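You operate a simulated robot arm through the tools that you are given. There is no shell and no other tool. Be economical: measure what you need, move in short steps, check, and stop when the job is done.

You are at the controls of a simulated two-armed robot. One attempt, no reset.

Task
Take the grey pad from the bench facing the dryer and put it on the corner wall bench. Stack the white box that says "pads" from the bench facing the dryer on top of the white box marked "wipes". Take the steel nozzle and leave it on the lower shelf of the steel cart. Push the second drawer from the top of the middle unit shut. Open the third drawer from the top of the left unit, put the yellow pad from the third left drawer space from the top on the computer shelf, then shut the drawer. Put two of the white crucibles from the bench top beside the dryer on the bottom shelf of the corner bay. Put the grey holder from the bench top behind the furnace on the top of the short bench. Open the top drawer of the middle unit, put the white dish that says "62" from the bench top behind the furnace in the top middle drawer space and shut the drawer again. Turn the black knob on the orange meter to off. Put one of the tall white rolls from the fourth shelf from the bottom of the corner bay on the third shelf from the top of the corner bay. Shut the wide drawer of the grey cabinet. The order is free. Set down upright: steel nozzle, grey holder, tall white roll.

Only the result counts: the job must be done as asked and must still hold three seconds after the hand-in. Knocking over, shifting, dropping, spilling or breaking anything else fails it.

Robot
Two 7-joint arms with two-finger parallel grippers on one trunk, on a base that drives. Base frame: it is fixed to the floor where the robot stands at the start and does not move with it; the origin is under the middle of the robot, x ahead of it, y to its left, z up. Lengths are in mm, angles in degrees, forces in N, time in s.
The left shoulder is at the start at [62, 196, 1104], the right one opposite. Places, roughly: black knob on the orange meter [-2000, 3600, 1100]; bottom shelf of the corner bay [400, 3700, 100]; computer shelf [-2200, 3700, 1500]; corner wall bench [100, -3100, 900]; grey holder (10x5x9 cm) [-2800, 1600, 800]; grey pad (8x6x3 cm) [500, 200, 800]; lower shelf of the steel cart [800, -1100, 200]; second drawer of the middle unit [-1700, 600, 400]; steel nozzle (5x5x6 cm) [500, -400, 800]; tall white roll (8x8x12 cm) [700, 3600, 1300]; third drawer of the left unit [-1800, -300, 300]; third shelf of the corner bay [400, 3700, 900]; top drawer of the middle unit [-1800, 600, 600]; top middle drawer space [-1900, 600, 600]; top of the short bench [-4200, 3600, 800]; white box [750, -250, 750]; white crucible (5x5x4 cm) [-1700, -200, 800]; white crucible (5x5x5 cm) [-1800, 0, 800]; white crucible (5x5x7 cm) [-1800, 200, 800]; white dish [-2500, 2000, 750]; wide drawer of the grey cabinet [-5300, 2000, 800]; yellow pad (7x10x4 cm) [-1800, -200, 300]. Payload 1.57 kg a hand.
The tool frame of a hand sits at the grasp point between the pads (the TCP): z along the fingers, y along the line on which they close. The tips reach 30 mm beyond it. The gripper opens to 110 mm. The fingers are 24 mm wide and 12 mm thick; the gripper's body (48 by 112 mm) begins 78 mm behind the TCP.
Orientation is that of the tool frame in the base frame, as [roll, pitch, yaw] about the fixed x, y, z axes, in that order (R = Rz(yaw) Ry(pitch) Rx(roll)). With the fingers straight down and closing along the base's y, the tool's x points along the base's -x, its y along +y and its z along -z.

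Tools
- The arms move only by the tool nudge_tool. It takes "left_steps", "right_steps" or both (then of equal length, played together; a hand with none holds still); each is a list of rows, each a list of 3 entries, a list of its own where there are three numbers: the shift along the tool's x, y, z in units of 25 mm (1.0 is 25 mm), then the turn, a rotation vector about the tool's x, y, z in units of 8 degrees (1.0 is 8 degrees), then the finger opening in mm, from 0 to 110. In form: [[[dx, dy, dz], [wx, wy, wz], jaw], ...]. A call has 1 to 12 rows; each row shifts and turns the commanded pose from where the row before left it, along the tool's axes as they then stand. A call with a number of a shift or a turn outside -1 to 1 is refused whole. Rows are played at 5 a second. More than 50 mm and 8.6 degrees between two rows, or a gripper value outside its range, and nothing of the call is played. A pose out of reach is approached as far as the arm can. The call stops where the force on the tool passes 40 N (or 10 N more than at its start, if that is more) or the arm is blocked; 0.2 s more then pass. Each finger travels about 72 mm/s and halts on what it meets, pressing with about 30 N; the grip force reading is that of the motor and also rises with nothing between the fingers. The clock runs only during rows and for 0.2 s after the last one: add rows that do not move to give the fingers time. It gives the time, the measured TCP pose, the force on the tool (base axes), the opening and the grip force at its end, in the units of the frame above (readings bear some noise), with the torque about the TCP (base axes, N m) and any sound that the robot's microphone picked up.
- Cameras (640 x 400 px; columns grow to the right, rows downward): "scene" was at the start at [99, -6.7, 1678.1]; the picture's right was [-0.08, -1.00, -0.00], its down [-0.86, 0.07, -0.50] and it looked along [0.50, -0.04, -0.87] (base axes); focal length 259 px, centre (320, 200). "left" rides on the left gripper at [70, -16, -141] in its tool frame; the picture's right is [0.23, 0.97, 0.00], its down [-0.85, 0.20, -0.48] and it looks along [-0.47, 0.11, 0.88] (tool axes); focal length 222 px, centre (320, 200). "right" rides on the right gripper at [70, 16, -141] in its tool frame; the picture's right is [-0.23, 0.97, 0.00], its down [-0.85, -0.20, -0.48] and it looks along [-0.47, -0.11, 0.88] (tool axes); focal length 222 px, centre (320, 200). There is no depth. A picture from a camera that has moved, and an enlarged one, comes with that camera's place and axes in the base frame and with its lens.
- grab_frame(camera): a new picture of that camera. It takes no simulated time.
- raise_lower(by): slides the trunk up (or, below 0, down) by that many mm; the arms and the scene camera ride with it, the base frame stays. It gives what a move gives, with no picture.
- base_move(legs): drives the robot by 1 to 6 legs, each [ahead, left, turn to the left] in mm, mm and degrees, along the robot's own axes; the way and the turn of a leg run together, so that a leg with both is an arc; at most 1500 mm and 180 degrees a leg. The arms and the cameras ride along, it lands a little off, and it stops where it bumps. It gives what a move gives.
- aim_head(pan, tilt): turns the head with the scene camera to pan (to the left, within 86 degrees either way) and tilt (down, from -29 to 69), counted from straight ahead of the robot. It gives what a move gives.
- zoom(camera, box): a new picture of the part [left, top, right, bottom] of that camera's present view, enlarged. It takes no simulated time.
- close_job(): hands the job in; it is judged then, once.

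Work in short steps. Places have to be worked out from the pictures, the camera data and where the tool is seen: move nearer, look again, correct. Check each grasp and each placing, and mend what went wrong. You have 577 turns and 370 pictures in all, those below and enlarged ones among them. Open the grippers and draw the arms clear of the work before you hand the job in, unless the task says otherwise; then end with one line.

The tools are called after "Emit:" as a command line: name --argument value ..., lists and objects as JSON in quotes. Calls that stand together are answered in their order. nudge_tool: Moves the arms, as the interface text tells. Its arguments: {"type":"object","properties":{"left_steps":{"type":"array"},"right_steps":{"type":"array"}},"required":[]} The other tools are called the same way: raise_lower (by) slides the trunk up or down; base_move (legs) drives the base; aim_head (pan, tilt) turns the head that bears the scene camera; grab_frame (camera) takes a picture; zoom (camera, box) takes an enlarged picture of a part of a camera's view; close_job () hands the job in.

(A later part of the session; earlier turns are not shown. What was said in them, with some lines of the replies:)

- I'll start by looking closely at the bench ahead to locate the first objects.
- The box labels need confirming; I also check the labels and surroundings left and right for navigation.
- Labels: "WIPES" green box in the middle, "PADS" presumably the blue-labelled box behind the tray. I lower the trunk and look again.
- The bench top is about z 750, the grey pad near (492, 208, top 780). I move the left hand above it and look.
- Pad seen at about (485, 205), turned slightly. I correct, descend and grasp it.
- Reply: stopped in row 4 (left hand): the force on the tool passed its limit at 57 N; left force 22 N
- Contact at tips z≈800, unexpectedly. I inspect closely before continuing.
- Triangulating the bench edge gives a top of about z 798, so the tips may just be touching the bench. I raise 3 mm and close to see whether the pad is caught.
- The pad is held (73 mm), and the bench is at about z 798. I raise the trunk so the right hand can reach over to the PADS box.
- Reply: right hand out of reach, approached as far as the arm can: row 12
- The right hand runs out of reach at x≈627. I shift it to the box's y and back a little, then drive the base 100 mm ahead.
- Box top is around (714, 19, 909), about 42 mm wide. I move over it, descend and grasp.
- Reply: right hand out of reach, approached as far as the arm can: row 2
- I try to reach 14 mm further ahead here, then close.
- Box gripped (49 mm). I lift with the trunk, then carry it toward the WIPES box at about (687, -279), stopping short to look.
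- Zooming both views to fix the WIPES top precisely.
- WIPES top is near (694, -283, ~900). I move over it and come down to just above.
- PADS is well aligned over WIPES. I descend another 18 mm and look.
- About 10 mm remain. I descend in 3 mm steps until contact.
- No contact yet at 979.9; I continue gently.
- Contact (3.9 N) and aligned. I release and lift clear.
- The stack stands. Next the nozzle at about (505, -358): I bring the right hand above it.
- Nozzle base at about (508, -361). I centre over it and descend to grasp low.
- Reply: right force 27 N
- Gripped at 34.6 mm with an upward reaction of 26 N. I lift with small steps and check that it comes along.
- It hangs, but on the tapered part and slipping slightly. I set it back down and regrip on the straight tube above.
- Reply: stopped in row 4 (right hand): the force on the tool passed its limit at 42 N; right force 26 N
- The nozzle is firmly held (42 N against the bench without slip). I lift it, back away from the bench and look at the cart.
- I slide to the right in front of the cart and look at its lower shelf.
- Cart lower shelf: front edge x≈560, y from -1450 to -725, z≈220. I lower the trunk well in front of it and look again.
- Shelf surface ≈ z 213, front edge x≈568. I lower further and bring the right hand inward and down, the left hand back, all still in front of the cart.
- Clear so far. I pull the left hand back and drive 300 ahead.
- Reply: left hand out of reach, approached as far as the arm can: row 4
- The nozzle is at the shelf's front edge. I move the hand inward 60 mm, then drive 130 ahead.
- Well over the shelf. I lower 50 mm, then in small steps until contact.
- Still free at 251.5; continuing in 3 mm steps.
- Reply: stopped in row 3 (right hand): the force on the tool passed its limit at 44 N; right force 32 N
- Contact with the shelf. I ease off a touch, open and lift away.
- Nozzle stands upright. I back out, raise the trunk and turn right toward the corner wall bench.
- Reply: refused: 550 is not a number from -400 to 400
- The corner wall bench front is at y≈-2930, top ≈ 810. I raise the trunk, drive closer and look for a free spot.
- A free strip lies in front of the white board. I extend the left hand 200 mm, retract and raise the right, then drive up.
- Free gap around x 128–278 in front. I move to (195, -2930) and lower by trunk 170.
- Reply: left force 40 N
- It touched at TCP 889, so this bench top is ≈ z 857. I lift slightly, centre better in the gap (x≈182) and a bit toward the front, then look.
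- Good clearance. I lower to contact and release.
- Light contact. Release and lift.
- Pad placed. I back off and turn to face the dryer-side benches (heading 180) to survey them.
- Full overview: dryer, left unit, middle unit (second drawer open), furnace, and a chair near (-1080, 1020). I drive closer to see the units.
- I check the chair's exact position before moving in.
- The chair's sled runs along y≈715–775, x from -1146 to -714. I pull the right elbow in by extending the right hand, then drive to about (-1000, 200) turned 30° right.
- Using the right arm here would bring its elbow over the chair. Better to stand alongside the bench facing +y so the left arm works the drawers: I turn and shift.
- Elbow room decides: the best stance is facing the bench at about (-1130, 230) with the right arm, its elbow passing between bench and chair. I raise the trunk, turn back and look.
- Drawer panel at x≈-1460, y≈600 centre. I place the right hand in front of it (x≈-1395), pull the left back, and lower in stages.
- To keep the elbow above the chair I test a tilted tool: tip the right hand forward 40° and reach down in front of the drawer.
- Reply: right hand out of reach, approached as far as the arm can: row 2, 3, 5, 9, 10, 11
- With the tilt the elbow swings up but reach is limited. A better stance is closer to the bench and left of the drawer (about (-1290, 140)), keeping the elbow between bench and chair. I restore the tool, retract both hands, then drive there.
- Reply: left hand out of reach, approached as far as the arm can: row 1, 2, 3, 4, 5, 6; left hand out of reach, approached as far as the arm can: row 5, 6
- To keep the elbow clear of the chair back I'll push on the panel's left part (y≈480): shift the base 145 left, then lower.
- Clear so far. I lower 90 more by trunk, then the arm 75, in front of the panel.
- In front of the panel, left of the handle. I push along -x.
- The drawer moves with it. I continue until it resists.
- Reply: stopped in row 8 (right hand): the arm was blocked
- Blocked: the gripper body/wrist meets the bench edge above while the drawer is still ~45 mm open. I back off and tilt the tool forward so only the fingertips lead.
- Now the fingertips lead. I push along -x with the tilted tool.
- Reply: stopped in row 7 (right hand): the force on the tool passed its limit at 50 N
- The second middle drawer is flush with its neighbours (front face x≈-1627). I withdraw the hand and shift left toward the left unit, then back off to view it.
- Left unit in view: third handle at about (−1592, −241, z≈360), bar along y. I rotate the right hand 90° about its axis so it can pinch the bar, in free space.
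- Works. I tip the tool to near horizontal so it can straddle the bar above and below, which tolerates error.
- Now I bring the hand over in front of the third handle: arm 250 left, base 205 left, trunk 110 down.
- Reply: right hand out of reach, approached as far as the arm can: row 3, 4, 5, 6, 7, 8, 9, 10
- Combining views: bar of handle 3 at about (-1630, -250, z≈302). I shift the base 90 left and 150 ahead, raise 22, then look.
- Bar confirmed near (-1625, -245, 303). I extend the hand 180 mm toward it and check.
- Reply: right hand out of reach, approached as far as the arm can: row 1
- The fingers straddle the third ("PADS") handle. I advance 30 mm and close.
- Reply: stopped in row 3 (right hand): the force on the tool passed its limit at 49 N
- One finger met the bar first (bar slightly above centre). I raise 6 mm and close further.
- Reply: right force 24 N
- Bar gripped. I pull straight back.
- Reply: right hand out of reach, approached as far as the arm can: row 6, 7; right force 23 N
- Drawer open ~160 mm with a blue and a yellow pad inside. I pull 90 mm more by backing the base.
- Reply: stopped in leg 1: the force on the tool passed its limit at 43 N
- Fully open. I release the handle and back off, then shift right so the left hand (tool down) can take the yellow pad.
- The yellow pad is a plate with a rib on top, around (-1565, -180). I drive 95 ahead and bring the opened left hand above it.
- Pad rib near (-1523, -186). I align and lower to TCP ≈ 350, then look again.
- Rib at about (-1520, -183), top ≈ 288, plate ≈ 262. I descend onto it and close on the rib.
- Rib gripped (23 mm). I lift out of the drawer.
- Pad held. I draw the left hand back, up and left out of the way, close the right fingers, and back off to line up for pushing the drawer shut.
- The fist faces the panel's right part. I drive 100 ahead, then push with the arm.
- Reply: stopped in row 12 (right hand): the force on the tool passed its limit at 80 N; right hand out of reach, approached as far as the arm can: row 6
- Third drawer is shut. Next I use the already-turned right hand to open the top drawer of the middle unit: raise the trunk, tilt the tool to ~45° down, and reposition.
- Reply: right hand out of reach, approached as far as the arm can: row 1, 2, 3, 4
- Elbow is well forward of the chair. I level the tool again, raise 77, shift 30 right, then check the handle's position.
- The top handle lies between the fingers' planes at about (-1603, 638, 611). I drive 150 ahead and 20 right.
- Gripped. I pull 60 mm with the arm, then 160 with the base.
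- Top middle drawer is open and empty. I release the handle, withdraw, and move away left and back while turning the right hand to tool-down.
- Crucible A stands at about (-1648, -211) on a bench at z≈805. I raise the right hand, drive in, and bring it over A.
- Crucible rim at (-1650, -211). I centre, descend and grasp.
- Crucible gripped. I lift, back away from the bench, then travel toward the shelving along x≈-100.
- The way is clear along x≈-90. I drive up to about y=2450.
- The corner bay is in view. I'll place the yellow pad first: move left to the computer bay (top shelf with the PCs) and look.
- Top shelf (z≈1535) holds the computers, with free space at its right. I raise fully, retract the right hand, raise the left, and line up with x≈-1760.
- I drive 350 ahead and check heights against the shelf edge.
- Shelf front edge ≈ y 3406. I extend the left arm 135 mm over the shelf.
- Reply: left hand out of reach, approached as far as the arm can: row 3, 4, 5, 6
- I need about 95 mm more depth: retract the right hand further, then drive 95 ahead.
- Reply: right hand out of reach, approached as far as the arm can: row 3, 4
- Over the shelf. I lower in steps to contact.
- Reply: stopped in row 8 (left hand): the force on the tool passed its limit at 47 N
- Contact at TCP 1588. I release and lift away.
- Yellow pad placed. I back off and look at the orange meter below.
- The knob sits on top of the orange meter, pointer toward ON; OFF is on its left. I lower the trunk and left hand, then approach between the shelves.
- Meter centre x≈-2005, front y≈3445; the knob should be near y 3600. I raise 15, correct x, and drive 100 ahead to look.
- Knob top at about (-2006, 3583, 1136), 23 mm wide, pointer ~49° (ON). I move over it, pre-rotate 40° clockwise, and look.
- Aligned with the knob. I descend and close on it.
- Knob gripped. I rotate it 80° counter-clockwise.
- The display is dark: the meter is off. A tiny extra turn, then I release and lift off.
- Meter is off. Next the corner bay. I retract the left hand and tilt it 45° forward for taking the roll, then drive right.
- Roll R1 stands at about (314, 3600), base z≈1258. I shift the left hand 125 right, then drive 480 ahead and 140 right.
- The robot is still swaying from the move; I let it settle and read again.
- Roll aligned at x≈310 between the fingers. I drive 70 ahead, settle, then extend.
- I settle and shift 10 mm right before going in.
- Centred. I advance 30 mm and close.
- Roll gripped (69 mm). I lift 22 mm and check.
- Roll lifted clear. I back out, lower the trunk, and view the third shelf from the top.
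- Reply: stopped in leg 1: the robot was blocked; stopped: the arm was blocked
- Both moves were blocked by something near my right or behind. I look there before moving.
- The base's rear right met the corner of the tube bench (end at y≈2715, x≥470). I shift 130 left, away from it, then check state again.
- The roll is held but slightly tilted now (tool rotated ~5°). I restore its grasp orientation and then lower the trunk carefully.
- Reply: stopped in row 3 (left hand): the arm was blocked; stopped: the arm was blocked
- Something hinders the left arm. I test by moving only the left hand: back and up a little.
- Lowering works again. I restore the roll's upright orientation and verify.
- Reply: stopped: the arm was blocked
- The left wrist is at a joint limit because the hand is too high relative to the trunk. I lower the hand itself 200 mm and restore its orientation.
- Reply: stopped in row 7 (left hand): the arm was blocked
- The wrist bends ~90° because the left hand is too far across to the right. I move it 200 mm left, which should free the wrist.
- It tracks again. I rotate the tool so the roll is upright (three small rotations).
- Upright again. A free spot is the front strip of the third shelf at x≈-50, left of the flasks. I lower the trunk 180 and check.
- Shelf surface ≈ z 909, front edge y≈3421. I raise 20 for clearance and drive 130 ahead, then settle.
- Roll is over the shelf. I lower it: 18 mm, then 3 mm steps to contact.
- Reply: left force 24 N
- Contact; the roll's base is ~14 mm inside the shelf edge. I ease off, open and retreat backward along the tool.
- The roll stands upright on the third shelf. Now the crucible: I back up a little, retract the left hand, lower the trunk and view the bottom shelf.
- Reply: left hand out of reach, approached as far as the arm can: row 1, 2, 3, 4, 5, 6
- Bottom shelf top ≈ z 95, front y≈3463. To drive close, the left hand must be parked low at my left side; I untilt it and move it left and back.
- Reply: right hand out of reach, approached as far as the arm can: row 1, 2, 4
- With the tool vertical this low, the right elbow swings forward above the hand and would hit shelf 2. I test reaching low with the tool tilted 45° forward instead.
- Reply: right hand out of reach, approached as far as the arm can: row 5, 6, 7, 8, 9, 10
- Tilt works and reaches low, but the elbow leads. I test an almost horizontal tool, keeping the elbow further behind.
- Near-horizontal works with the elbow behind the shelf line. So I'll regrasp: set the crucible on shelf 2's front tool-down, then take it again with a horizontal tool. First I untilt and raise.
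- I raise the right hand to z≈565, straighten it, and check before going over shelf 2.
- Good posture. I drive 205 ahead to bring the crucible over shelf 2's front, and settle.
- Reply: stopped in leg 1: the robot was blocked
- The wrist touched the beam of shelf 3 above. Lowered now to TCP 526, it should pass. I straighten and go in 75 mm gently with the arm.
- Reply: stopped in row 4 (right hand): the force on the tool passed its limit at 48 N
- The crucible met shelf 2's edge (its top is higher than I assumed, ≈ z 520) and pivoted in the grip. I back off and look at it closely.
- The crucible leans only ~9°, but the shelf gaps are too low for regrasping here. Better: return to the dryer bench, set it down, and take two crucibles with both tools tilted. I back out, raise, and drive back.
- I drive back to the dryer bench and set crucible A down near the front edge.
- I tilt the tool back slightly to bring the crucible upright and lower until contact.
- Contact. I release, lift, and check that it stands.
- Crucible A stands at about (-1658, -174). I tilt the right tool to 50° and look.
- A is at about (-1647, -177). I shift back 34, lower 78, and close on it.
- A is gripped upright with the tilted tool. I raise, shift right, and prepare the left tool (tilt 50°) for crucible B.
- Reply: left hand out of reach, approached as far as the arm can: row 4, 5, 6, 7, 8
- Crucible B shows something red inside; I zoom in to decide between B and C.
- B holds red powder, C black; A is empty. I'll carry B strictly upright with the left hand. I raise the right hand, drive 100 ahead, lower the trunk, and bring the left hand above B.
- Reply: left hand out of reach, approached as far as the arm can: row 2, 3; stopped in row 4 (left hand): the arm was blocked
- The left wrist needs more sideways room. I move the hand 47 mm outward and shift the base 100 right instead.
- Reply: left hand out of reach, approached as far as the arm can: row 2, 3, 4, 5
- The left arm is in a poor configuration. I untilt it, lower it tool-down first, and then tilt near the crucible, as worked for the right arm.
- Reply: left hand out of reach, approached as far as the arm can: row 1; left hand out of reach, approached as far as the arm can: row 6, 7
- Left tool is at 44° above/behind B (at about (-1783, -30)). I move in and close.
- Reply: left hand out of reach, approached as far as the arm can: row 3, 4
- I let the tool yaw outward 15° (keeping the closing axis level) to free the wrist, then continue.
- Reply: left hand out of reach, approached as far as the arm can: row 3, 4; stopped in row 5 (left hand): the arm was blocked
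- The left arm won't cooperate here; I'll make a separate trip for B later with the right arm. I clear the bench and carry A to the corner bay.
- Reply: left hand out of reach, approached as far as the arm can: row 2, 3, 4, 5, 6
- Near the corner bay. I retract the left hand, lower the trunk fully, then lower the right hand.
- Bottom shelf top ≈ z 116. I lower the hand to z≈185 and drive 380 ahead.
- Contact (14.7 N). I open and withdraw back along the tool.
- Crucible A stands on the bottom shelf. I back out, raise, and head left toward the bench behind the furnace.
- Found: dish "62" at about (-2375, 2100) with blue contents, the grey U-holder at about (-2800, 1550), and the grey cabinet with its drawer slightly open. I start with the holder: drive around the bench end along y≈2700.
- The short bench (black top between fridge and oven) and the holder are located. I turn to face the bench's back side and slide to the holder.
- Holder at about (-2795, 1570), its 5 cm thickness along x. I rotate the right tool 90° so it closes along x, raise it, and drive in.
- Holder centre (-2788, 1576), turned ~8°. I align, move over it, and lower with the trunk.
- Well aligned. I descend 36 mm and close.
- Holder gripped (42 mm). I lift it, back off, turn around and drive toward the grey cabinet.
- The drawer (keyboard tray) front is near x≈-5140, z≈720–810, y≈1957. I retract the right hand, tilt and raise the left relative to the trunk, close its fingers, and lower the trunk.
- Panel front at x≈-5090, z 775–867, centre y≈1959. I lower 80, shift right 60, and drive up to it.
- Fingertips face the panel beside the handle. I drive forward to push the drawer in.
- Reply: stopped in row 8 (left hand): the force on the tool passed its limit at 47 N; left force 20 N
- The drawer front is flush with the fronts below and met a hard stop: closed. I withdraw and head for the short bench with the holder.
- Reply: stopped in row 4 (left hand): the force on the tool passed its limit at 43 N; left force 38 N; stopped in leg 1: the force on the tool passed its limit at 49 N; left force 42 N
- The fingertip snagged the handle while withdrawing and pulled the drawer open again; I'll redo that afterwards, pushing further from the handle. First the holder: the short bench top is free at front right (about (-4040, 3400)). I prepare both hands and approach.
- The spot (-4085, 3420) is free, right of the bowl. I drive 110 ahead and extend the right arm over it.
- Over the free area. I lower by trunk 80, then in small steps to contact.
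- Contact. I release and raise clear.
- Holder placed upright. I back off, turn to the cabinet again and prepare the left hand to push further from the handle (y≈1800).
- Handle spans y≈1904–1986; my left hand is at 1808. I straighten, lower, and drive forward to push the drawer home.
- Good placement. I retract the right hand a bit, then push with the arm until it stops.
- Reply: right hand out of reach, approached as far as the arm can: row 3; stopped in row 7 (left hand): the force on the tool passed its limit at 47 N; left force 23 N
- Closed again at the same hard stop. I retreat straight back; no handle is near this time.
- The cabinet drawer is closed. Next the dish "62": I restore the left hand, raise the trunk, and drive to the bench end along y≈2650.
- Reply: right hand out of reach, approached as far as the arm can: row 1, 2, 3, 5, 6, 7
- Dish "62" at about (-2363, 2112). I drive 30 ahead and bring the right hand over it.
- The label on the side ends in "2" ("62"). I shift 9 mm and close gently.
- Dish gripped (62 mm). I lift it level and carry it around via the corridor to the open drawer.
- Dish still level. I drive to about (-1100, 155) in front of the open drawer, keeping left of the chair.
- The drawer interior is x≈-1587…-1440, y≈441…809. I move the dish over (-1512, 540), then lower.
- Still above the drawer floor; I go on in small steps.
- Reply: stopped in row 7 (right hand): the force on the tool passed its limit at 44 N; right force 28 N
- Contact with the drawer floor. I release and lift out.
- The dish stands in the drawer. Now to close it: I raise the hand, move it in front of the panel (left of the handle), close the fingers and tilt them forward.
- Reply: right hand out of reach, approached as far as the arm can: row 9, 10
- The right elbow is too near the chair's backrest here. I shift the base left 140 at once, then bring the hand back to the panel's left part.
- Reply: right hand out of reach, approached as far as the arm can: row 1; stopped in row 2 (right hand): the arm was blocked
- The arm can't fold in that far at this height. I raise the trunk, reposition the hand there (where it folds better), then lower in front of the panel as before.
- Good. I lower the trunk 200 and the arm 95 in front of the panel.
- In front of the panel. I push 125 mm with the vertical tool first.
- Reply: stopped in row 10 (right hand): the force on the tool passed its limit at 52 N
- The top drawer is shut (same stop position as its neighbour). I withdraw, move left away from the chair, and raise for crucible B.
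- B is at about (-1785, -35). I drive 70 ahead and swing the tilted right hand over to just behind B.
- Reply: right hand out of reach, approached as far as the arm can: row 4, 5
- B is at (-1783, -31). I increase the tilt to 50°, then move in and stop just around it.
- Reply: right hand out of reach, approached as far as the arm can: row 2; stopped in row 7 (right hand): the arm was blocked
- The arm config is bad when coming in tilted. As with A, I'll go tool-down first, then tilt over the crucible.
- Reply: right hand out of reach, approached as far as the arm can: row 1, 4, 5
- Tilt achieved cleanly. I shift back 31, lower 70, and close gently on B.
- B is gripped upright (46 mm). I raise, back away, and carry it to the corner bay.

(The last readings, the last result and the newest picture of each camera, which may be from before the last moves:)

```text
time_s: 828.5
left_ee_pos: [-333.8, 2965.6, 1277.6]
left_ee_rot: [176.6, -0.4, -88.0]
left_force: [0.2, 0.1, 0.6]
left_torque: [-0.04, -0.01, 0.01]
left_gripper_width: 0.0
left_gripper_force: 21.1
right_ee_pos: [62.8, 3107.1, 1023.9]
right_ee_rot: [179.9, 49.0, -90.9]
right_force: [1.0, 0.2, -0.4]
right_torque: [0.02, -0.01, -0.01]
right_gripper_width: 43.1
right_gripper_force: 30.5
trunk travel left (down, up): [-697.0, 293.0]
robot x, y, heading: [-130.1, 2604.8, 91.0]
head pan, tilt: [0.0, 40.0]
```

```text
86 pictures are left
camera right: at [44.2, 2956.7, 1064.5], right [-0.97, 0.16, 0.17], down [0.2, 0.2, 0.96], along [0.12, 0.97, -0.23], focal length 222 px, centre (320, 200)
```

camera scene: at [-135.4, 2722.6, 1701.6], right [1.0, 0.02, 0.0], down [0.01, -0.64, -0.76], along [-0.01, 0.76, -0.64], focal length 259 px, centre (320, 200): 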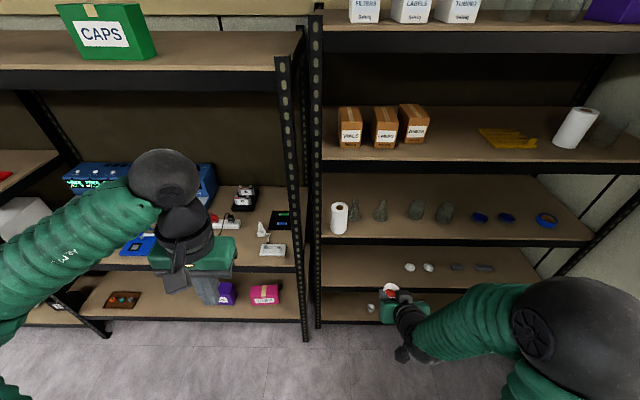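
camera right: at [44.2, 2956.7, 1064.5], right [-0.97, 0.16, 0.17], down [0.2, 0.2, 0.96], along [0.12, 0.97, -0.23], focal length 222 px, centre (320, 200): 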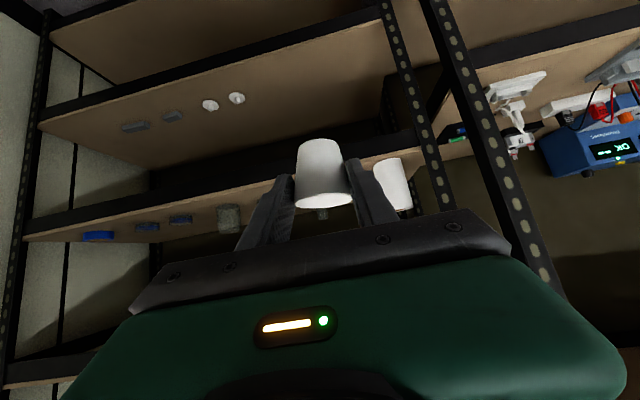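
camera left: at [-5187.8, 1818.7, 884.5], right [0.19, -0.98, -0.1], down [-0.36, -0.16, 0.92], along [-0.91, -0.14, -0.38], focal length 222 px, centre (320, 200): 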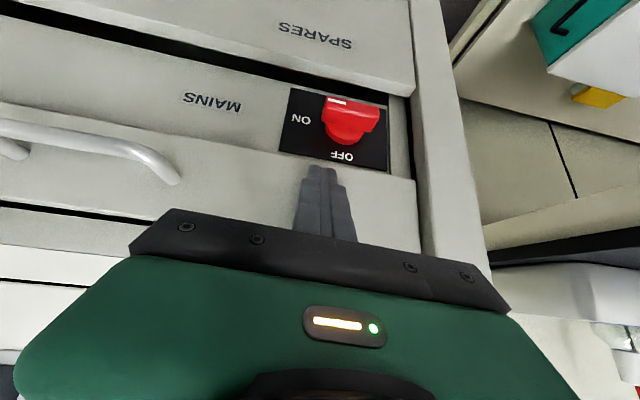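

B still upright. I straighten, shift 25 left, retract the left hand, and lower the trunk.

Emit:
base_move --legs '[[0, 20, -1]]'

Emit:
nudge_tool --left_steps '[[[1, 0, 0], [0, 0, 0], 0], [[1, 0, 0], [0, 0, 0], 0], [[0.6, 0, 0], [0, 0, 0], 0]]'

Emit:
raise_lower --by -400

Emit:
raise_lower --by -288

Emit:
nudge_tool --right_steps '[[[0.75, 0, 0.66], [0, 0, 0], 25], [[0.75, 0, 0.66], [0, 0, 0], 25], [[0.75, 0, 0.66], [0, 0, 0], 25], [[0.75, 0, 0.66], [0, 0, 0], 25], [[0.75, 0, 0.66], [0, 0, 0], 25], [[0.4, 0, 0.35], [0, 0, 0], 25], [[0, 0, 0], [0, 0, 0], 25]]'

Emit:
grab_frame --camera "right"

Emit:
grab_frame --camera "scene"

```text
time_s: 829.2
left_ee_pos: [-343.3, 2967.3, 1279.7]
left_ee_rot: [176.3, -0.4, -89.1]
left_force: [-0.7, -0.2, -0.3]
left_torque: [0.0, -0.01, -0.02]
left_gripper_width: 0.1
left_gripper_force: 21.4
right_ee_pos: [56.7, 3103.5, 1024.1]
right_ee_rot: [179.8, 48.9, -92.2]
right_force: [1.1, -1.2, 0.1]
right_torque: [0.0, 0.0, 0.02]
right_gripper_width: 43.1
right_gripper_force: 29.6
trunk travel left (down, up): [-697.0, 293.0]
robot x, y, heading: [-151.9, 2603.6, 90.1]
head pan, tilt: [0.0, 40.0]
```

```text
time_s: 830.0
left_ee_pos: [-341.2, 2901.3, 1279.5]
left_ee_rot: [176.2, -0.5, -89.1]
left_force: [-0.2, -0.5, -0.1]
left_torque: [-0.01, -0.06, 0.0]
left_gripper_width: 0.0
left_gripper_force: 21.1
right_ee_pos: [56.2, 3101.9, 1025.4]
right_ee_rot: [179.6, 48.8, -92.3]
right_force: [-0.6, -0.4, 0.2]
right_torque: [0.01, -0.01, -0.04]
right_gripper_width: 42.7
right_gripper_force: 29.9
trunk travel left (down, up): [-697.0, 293.0]
robot x, y, heading: [-151.5, 2603.8, 90.0]
head pan, tilt: [0.0, 40.0]
```

```text
time_s: 833.9
left_ee_pos: [-340.1, 2901.8, 880.4]
left_ee_rot: [176.2, -0.3, -89.1]
left_force: [0.1, -0.3, 1.0]
left_torque: [-0.01, 0.04, 0.0]
left_gripper_width: 0.0
left_gripper_force: 21.5
right_ee_pos: [57.0, 3102.1, 624.1]
right_ee_rot: [179.6, 48.9, -92.3]
right_force: [0.2, -0.6, -0.1]
right_torque: [-0.02, 0.0, -0.01]
right_gripper_width: 42.7
right_gripper_force: 29.8
trunk travel left (down, up): [-297.0, 693.0]
robot x, y, heading: [-154.3, 2608.9, 89.9]
head pan, tilt: [0.0, 40.0]
```

```text
time_s: 836.8
left_ee_pos: [-340.3, 2900.6, 593.0]
left_ee_rot: [176.2, -0.3, -89.1]
left_force: [-0.2, -0.5, -0.4]
left_torque: [0.0, 0.0, -0.03]
left_gripper_width: 0.2
left_gripper_force: 21.6
right_ee_pos: [56.7, 3102.8, 336.0]
right_ee_rot: [179.6, 48.9, -92.3]
right_force: [0.1, -0.1, 0.0]
right_torque: [0.0, 0.04, 0.02]
right_gripper_width: 43.1
right_gripper_force: 30.1
trunk travel left (down, up): [-9.0, 981.0]
robot x, y, heading: [-149.1, 2602.4, 89.9]
head pan, tilt: [0.0, 40.0]
```

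```text
time_s: 838.4
left_ee_pos: [-341.5, 2902.0, 592.6]
left_ee_rot: [176.2, -0.4, -89.0]
left_force: [1.4, -0.5, -0.2]
left_torque: [0.02, -0.02, 0.03]
left_gripper_width: 0.0
left_gripper_force: 20.7
right_ee_pos: [55.2, 3102.9, 198.6]
right_ee_rot: [179.7, 48.9, -92.4]
right_force: [-0.2, 1.0, -0.3]
right_torque: [0.0, -0.01, 0.03]
right_gripper_width: 42.8
right_gripper_force: 29.9
trunk travel left (down, up): [-9.0, 981.0]
robot x, y, heading: [-150.8, 2603.3, 89.9]
head pan, tilt: [0.0, 40.0]
```

```text
85 pictures are left
camera right: at [34.7, 2952.7, 238.9], right [-0.97, 0.18, 0.18], down [0.21, 0.19, 0.96], along [0.14, 0.96, -0.23], focal length 222 px, centre (320, 200)
```

right: 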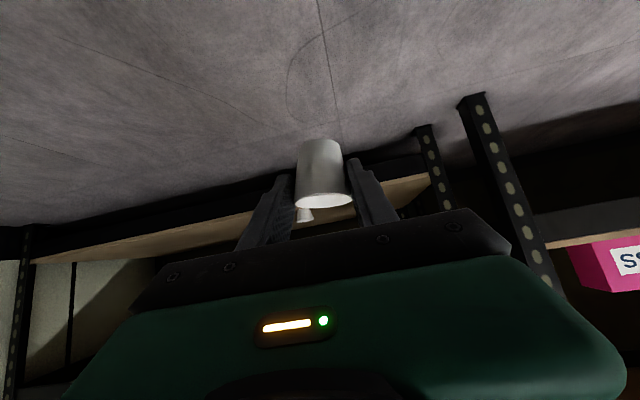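

```text
84 pictures are left
camera scene: at [-152.4, 2721.0, 1013.6], right [1.0, 0.0, 0.0], down [0.0, -0.64, -0.76], along [0.0, 0.76, -0.64], focal length 259 px, centre (320, 200)
```

scene: 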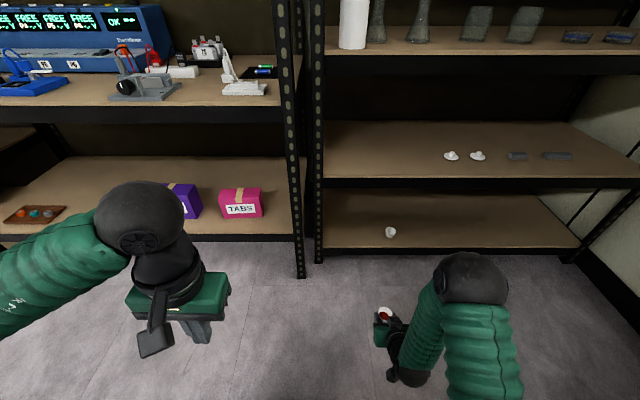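

A is visible on the shelf at x≈166; B comes at x≈55. I drive 300, then 110 more.

Emit:
base_move --legs '[[310, 0, 0]]'

Emit:
base_move --legs '[[105, 0, 0]]'

Emit:
nudge_tool --right_steps '[[[0, 0, 0], [0, 0, 0], 25], [[0, 0, 0], [0, 0, 0], 25], [[0.45, 0, 0.4], [0, 0, 0], 25], [[0.08, 0, 0.07], [0, 0, 0], 25], [[0.08, 0, 0.07], [0, 0, 0], 25], [[0.08, 0, 0.07], [0, 0, 0], 25], [[0, 0, 0], [0, 0, 0], 25]]'

Emit:
grab_frame --camera "right"

```text
time_s: 840.5
left_ee_pos: [-336.1, 3210.9, 593.1]
left_ee_rot: [176.3, -0.3, -89.5]
left_force: [0.3, 1.6, 0.4]
left_torque: [-0.01, 0.0, 0.0]
left_gripper_width: 0.0
left_gripper_force: 21.0
right_ee_pos: [60.2, 3410.5, 199.0]
right_ee_rot: [179.6, 48.9, -92.7]
right_force: [0.1, 0.3, -0.1]
right_torque: [-0.05, 0.01, 0.0]
right_gripper_width: 42.8
right_gripper_force: 30.0
trunk travel left (down, up): [-9.0, 981.0]
robot x, y, heading: [-152.0, 2911.8, 89.3]
head pan, tilt: [0.0, 40.0]
```

```text
time_s: 841.6
left_ee_pos: [-336.0, 3313.8, 593.6]
left_ee_rot: [176.2, -0.3, -89.4]
left_force: [-1.0, -0.8, 0.5]
left_torque: [0.01, 0.01, 0.01]
left_gripper_width: 0.0
left_gripper_force: 21.5
right_ee_pos: [60.5, 3515.0, 200.1]
right_ee_rot: [179.6, 49.1, -92.7]
right_force: [-1.1, 0.0, -0.3]
right_torque: [-0.01, 0.02, 0.03]
right_gripper_width: 42.9
right_gripper_force: 29.8
trunk travel left (down, up): [-9.0, 981.0]
robot x, y, heading: [-153.0, 3013.1, 89.8]
head pan, tilt: [0.0, 40.0]
```

```text
time_s: 843.2
left_ee_pos: [-337.2, 3313.9, 593.5]
left_ee_rot: [176.2, -0.2, -89.4]
left_force: [-0.7, -0.2, 0.3]
left_torque: [-0.01, 0.02, -0.01]
left_gripper_width: 0.0
left_gripper_force: 21.6
right_ee_pos: [60.6, 3515.2, 177.3]
right_ee_rot: [179.6, 49.1, -92.6]
right_force: [-0.2, -1.7, -0.8]
right_torque: [-0.02, 0.0, 0.02]
right_gripper_width: 43.0
right_gripper_force: 30.3
trunk travel left (down, up): [-9.0, 981.0]
robot x, y, heading: [-150.2, 3021.2, 89.7]
head pan, tilt: [0.0, 40.0]
```

```text
83 pictures are left
camera right: at [38.5, 3364.7, 216.8], right [-0.97, 0.19, 0.18], down [0.21, 0.19, 0.96], along [0.15, 0.96, -0.22], focal length 222 px, centre (320, 200)
```

right: 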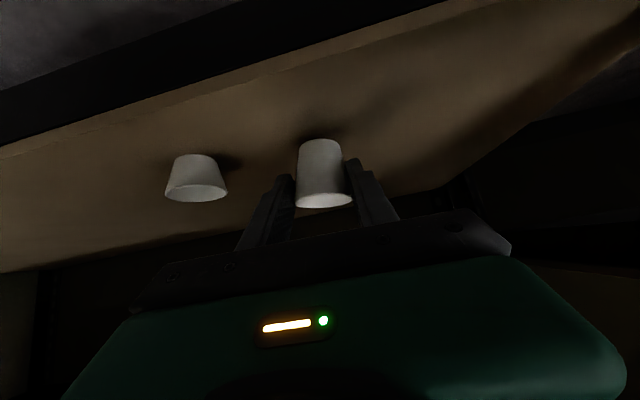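

Emit:
nudge_tool --right_steps '[[[0.08, 0, 0.07], [0, 0, 0], 25], [[0.08, 0, 0.07], [0, 0, 0], 25], [[0.08, 0, 0.07], [0, 0, 0], 25], [[0.08, 0, 0.07], [0, 0, 0], 25], [[0.08, 0, 0.07], [0, 0, 0], 25], [[0.08, 0, 0.07], [0, 0, 0], 25], [[0.08, 0, 0.07], [0, 0, 0], 25], [[0, 0, 0], [0, 0, 0], 25]]'

```text
time_s: 845.0
left_ee_pos: [-337.4, 3313.6, 594.7]
left_ee_rot: [176.3, -0.2, -89.4]
left_force: [0.4, -0.3, 0.8]
left_torque: [-0.03, -0.01, -0.02]
left_gripper_width: 0.0
left_gripper_force: 21.3
right_ee_pos: [60.3, 3515.7, 159.9]
right_ee_rot: [179.7, 49.3, -92.4]
right_force: [-1.1, 1.8, 18.1]
right_torque: [0.3, -0.16, 0.04]
right_gripper_width: 43.0
right_gripper_force: 30.3
trunk travel left (down, up): [-9.0, 981.0]
robot x, y, heading: [-151.5, 3017.3, 89.5]
head pan, tilt: [0.0, 40.0]
```

Contact (18 N). I open modestly (62 mm, A is close by) and withdraw along the tool.

Emit:
nudge_tool --right_steps '[[[0, 0, 0], [0, 0, 0], 46], [[0, 0, 0], [0, 0, 0], 54], [[0, 0, 0], [0, 0, 0], 62], [[0, 0, 0], [0, 0, 0], 62], [[-0.15, 0, -0.8], [0, 0, 0], 62], [[0, 0, -1], [0, 0, 0], 62], [[0, 0, -1], [0, 0, 0], 62], [[0, 0, -0.6], [0, 0, 0], 62]]'

Emit:
grab_frame --camera "right"

```text
time_s: 846.8
left_ee_pos: [-336.9, 3314.7, 594.3]
left_ee_rot: [176.2, -0.2, -89.3]
left_force: [0.6, 0.4, 0.8]
left_torque: [0.05, 0.02, 0.02]
left_gripper_width: 0.2
left_gripper_force: 20.7
right_ee_pos: [58.4, 3460.4, 211.3]
right_ee_rot: [179.6, 49.0, -92.7]
right_force: [0.1, -0.9, 0.0]
right_torque: [0.05, 0.01, -0.01]
right_gripper_width: 61.9
right_gripper_force: 0.1
right hand out of reach, approached as far as the arm can: row 8
trunk travel left (down, up): [-9.0, 981.0]
robot x, y, heading: [-148.2, 3018.9, 89.6]
head pan, tilt: [0.0, 40.0]
```

```text
82 pictures are left
camera right: at [36.2, 3310.0, 251.8], right [-0.97, 0.19, 0.18], down [0.21, 0.19, 0.96], along [0.15, 0.96, -0.23], focal length 222 px, centre (320, 200)
```

right: 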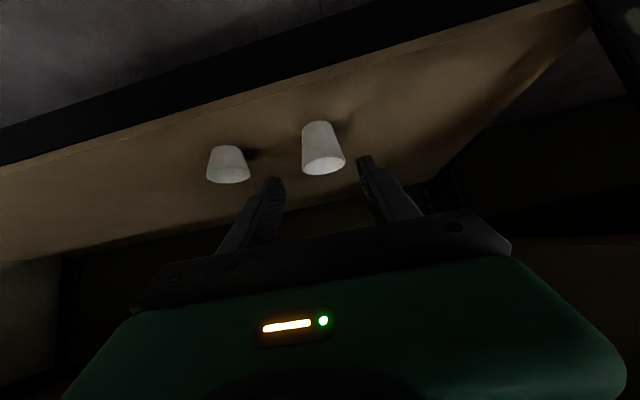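

Both crucibles stand upright. I back out, open both grippers, raise, and drive back to a spot where I can verify the drawers and the stack.

Emit:
base_move --legs '[[-400, 0, 0]]'

Emit:
raise_lower --by 400

Emit:
nudge_tool --left_steps '[[[0, 0, 0], [0, 0, 0], 60], [[0, 0, 0], [0, 0, 0], 100], [[0, 0, 0], [0, 0, 0], 100], [[0, 0, 0], [0, 0, 0], 100], [[0, 0, 0], [0, 0, 0], 100], [[0, 0, 0], [0, 0, 0], 100]]' --right_steps '[[[0, 0, 0], [0, 1, 0], 100], [[0, 0, 0], [0, 1, 0], 100], [[0, 0, 0], [0, 1, 0], 100], [[0, 0, 0], [0, 1, 0], 100], [[0, 0, 0], [0, 1, 0], 100], [[0, 0, 0], [0, 1, 0], 100]]'

Emit:
grab_frame --camera "scene"

Emit:
raise_lower --by 250

Emit:
base_move --legs '[[-1400, 60, 0], [-1300, 0, 0]]'

Emit:
aim_head --pan 80 --tilt 25

Emit:
grab_frame --camera "scene"

Emit:
aim_head --pan -80 --tilt 35

Emit:
grab_frame --camera "scene"

```text
time_s: 849.3
left_ee_pos: [-338.8, 2911.6, 594.2]
left_ee_rot: [176.3, -0.2, -89.7]
left_force: [-0.4, -0.6, -0.3]
left_torque: [-0.03, 0.0, -0.03]
left_gripper_width: 0.0
left_gripper_force: 21.2
right_ee_pos: [57.3, 3054.8, 211.8]
right_ee_rot: [179.7, 49.0, -92.9]
right_force: [-0.1, 0.1, 0.3]
right_torque: [0.0, 0.0, -0.01]
right_gripper_width: 62.1
right_gripper_force: 0.1
trunk travel left (down, up): [-9.0, 981.0]
robot x, y, heading: [-153.8, 2615.0, 89.2]
head pan, tilt: [0.0, 40.0]
```

```text
time_s: 853.2
left_ee_pos: [-339.3, 2910.7, 993.5]
left_ee_rot: [176.2, -0.2, -89.7]
left_force: [-0.1, -0.7, -0.3]
left_torque: [-0.02, 0.0, 0.03]
left_gripper_width: 0.0
left_gripper_force: 21.4
right_ee_pos: [57.8, 3056.5, 610.9]
right_ee_rot: [179.6, 49.0, -92.8]
right_force: [-0.4, -0.1, 0.4]
right_torque: [0.01, 0.04, -0.04]
right_gripper_width: 62.1
right_gripper_force: 0.1
trunk travel left (down, up): [-409.0, 581.0]
robot x, y, heading: [-153.4, 2614.0, 89.2]
head pan, tilt: [0.0, 40.0]
```

```text
time_s: 854.6
left_ee_pos: [-338.7, 2912.0, 993.9]
left_ee_rot: [176.3, -0.3, -89.7]
left_force: [0.1, -0.6, 0.1]
left_torque: [0.0, 0.01, 0.02]
left_gripper_width: 99.9
left_gripper_force: 0.1
right_ee_pos: [57.6, 3056.2, 612.3]
right_ee_rot: [179.6, 1.1, -92.5]
right_force: [-0.7, 0.0, -0.2]
right_torque: [0.02, -0.03, 0.02]
right_gripper_width: 100.1
right_gripper_force: 0.1
trunk travel left (down, up): [-409.0, 581.0]
robot x, y, heading: [-149.6, 2610.7, 89.6]
head pan, tilt: [0.0, 40.0]
```

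```text
81 pictures are left
camera scene: at [-153.2, 2731.5, 1413.6], right [1.0, -0.01, 0.0], down [-0.01, -0.64, -0.76], along [0.01, 0.76, -0.64], focal length 259 px, centre (320, 200)
```

scene: 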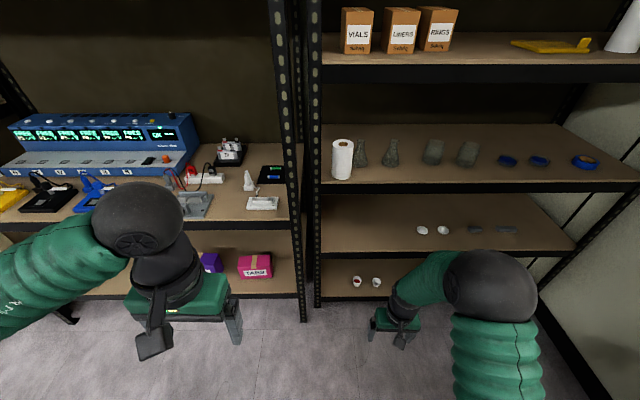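

```text
time_s: 857.1
left_ee_pos: [-339.1, 2911.3, 1243.5]
left_ee_rot: [176.2, -0.2, -89.8]
left_force: [-0.4, 0.3, 0.7]
left_torque: [0.02, 0.01, -0.04]
left_gripper_width: 99.9
left_gripper_force: 0.1
right_ee_pos: [57.4, 3055.9, 861.2]
right_ee_rot: [179.8, 1.0, -92.5]
right_force: [0.1, 0.5, -0.2]
right_torque: [-0.01, 0.0, 0.0]
right_gripper_width: 99.8
right_gripper_force: 0.1
trunk travel left (down, up): [-659.0, 331.0]
robot x, y, heading: [-155.9, 2614.5, 89.3]
head pan, tilt: [0.0, 40.0]
```

```text
time_s: 870.2
left_ee_pos: [-536.2, 236.5, 1245.0]
left_ee_rot: [176.2, -0.2, -93.7]
left_force: [1.0, 0.0, -0.3]
left_torque: [-0.02, 0.0, -0.02]
left_gripper_width: 100.1
left_gripper_force: 0.1
right_ee_pos: [-131.0, 352.3, 862.7]
right_ee_rot: [179.6, 1.0, -96.6]
right_force: [-0.5, -0.7, 0.4]
right_torque: [0.02, -0.01, -0.04]
right_gripper_width: 99.7
right_gripper_force: 0.0
trunk travel left (down, up): [-659.0, 331.0]
robot x, y, heading: [-374.5, -77.8, 85.1]
head pan, tilt: [0.0, 40.0]
```

```text
time_s: 871.8
left_ee_pos: [-535.2, 234.4, 1242.9]
left_ee_rot: [176.3, -0.2, -93.7]
left_force: [0.7, 0.3, 0.3]
left_torque: [-0.04, -0.01, 0.03]
left_gripper_width: 100.0
left_gripper_force: 0.0
right_ee_pos: [-130.3, 351.9, 862.2]
right_ee_rot: [179.7, 1.1, -96.6]
right_force: [0.1, -0.3, 0.0]
right_torque: [-0.01, 0.01, 0.01]
right_gripper_width: 99.9
right_gripper_force: 0.0
trunk travel left (down, up): [-659.0, 331.0]
robot x, y, heading: [-370.4, -77.1, 85.3]
head pan, tilt: [80.0, 25.0]
```

```text
80 pictures are left
camera scene: at [-459.4, -18.7, 1687.0], right [0.25, 0.97, 0.0], down [0.41, -0.11, -0.91], along [-0.88, 0.23, -0.42], focal length 259 px, centre (320, 200)
```

scene: 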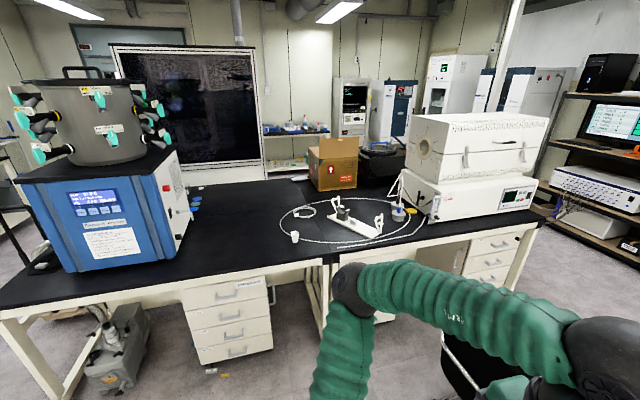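

```text
time_s: 874.2
left_ee_pos: [-535.7, 234.3, 1244.2]
left_ee_rot: [176.3, 0.0, -93.7]
left_force: [-0.9, 1.1, -0.1]
left_torque: [0.02, 0.02, -0.02]
left_gripper_width: 100.2
left_gripper_force: 0.1
right_ee_pos: [-130.4, 350.7, 862.0]
right_ee_rot: [179.7, 1.2, -96.6]
right_force: [-0.8, 0.5, 0.0]
right_torque: [-0.04, 0.0, 0.04]
right_gripper_width: 100.2
right_gripper_force: 0.1
trunk travel left (down, up): [-659.0, 331.0]
robot x, y, heading: [-369.2, -75.5, 85.4]
head pan, tilt: [-80.0, 35.0]
```

```text
79 pictures are left
camera scene: at [-282.4, -33.9, 1671.4], right [0.09, -1.0, 0.0], down [-0.57, -0.06, -0.82], along [0.82, 0.08, -0.57], focal length 259 px, centre (320, 200)
```

scene: 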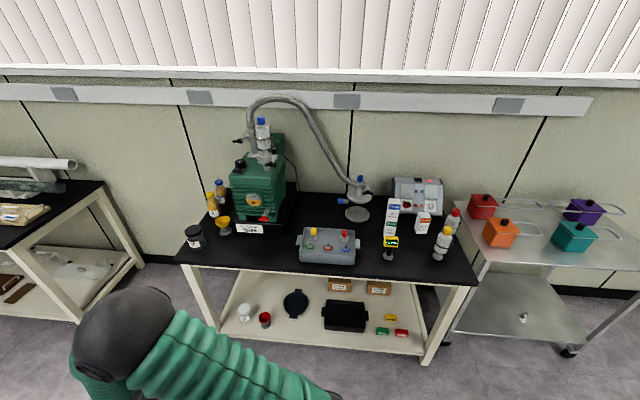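

Everything checked is in place: stack standing, nozzle upright on the cart, drawers shut, roll and two crucibles on their shelves. Grippers are open and the arms are clear, so I hand in.

Emit:
close_job

```text
The job is handed in.
```

I finished all eleven parts of the task and handed the job in; it has not been judged yet. The wide drawer of the grey cabinet snagged on a fingertip and reopened once. I pushed it shut again, away from the handle, and it was flush when I left. I last checked the middle unit's drawers as I closed them, not in the final look around.
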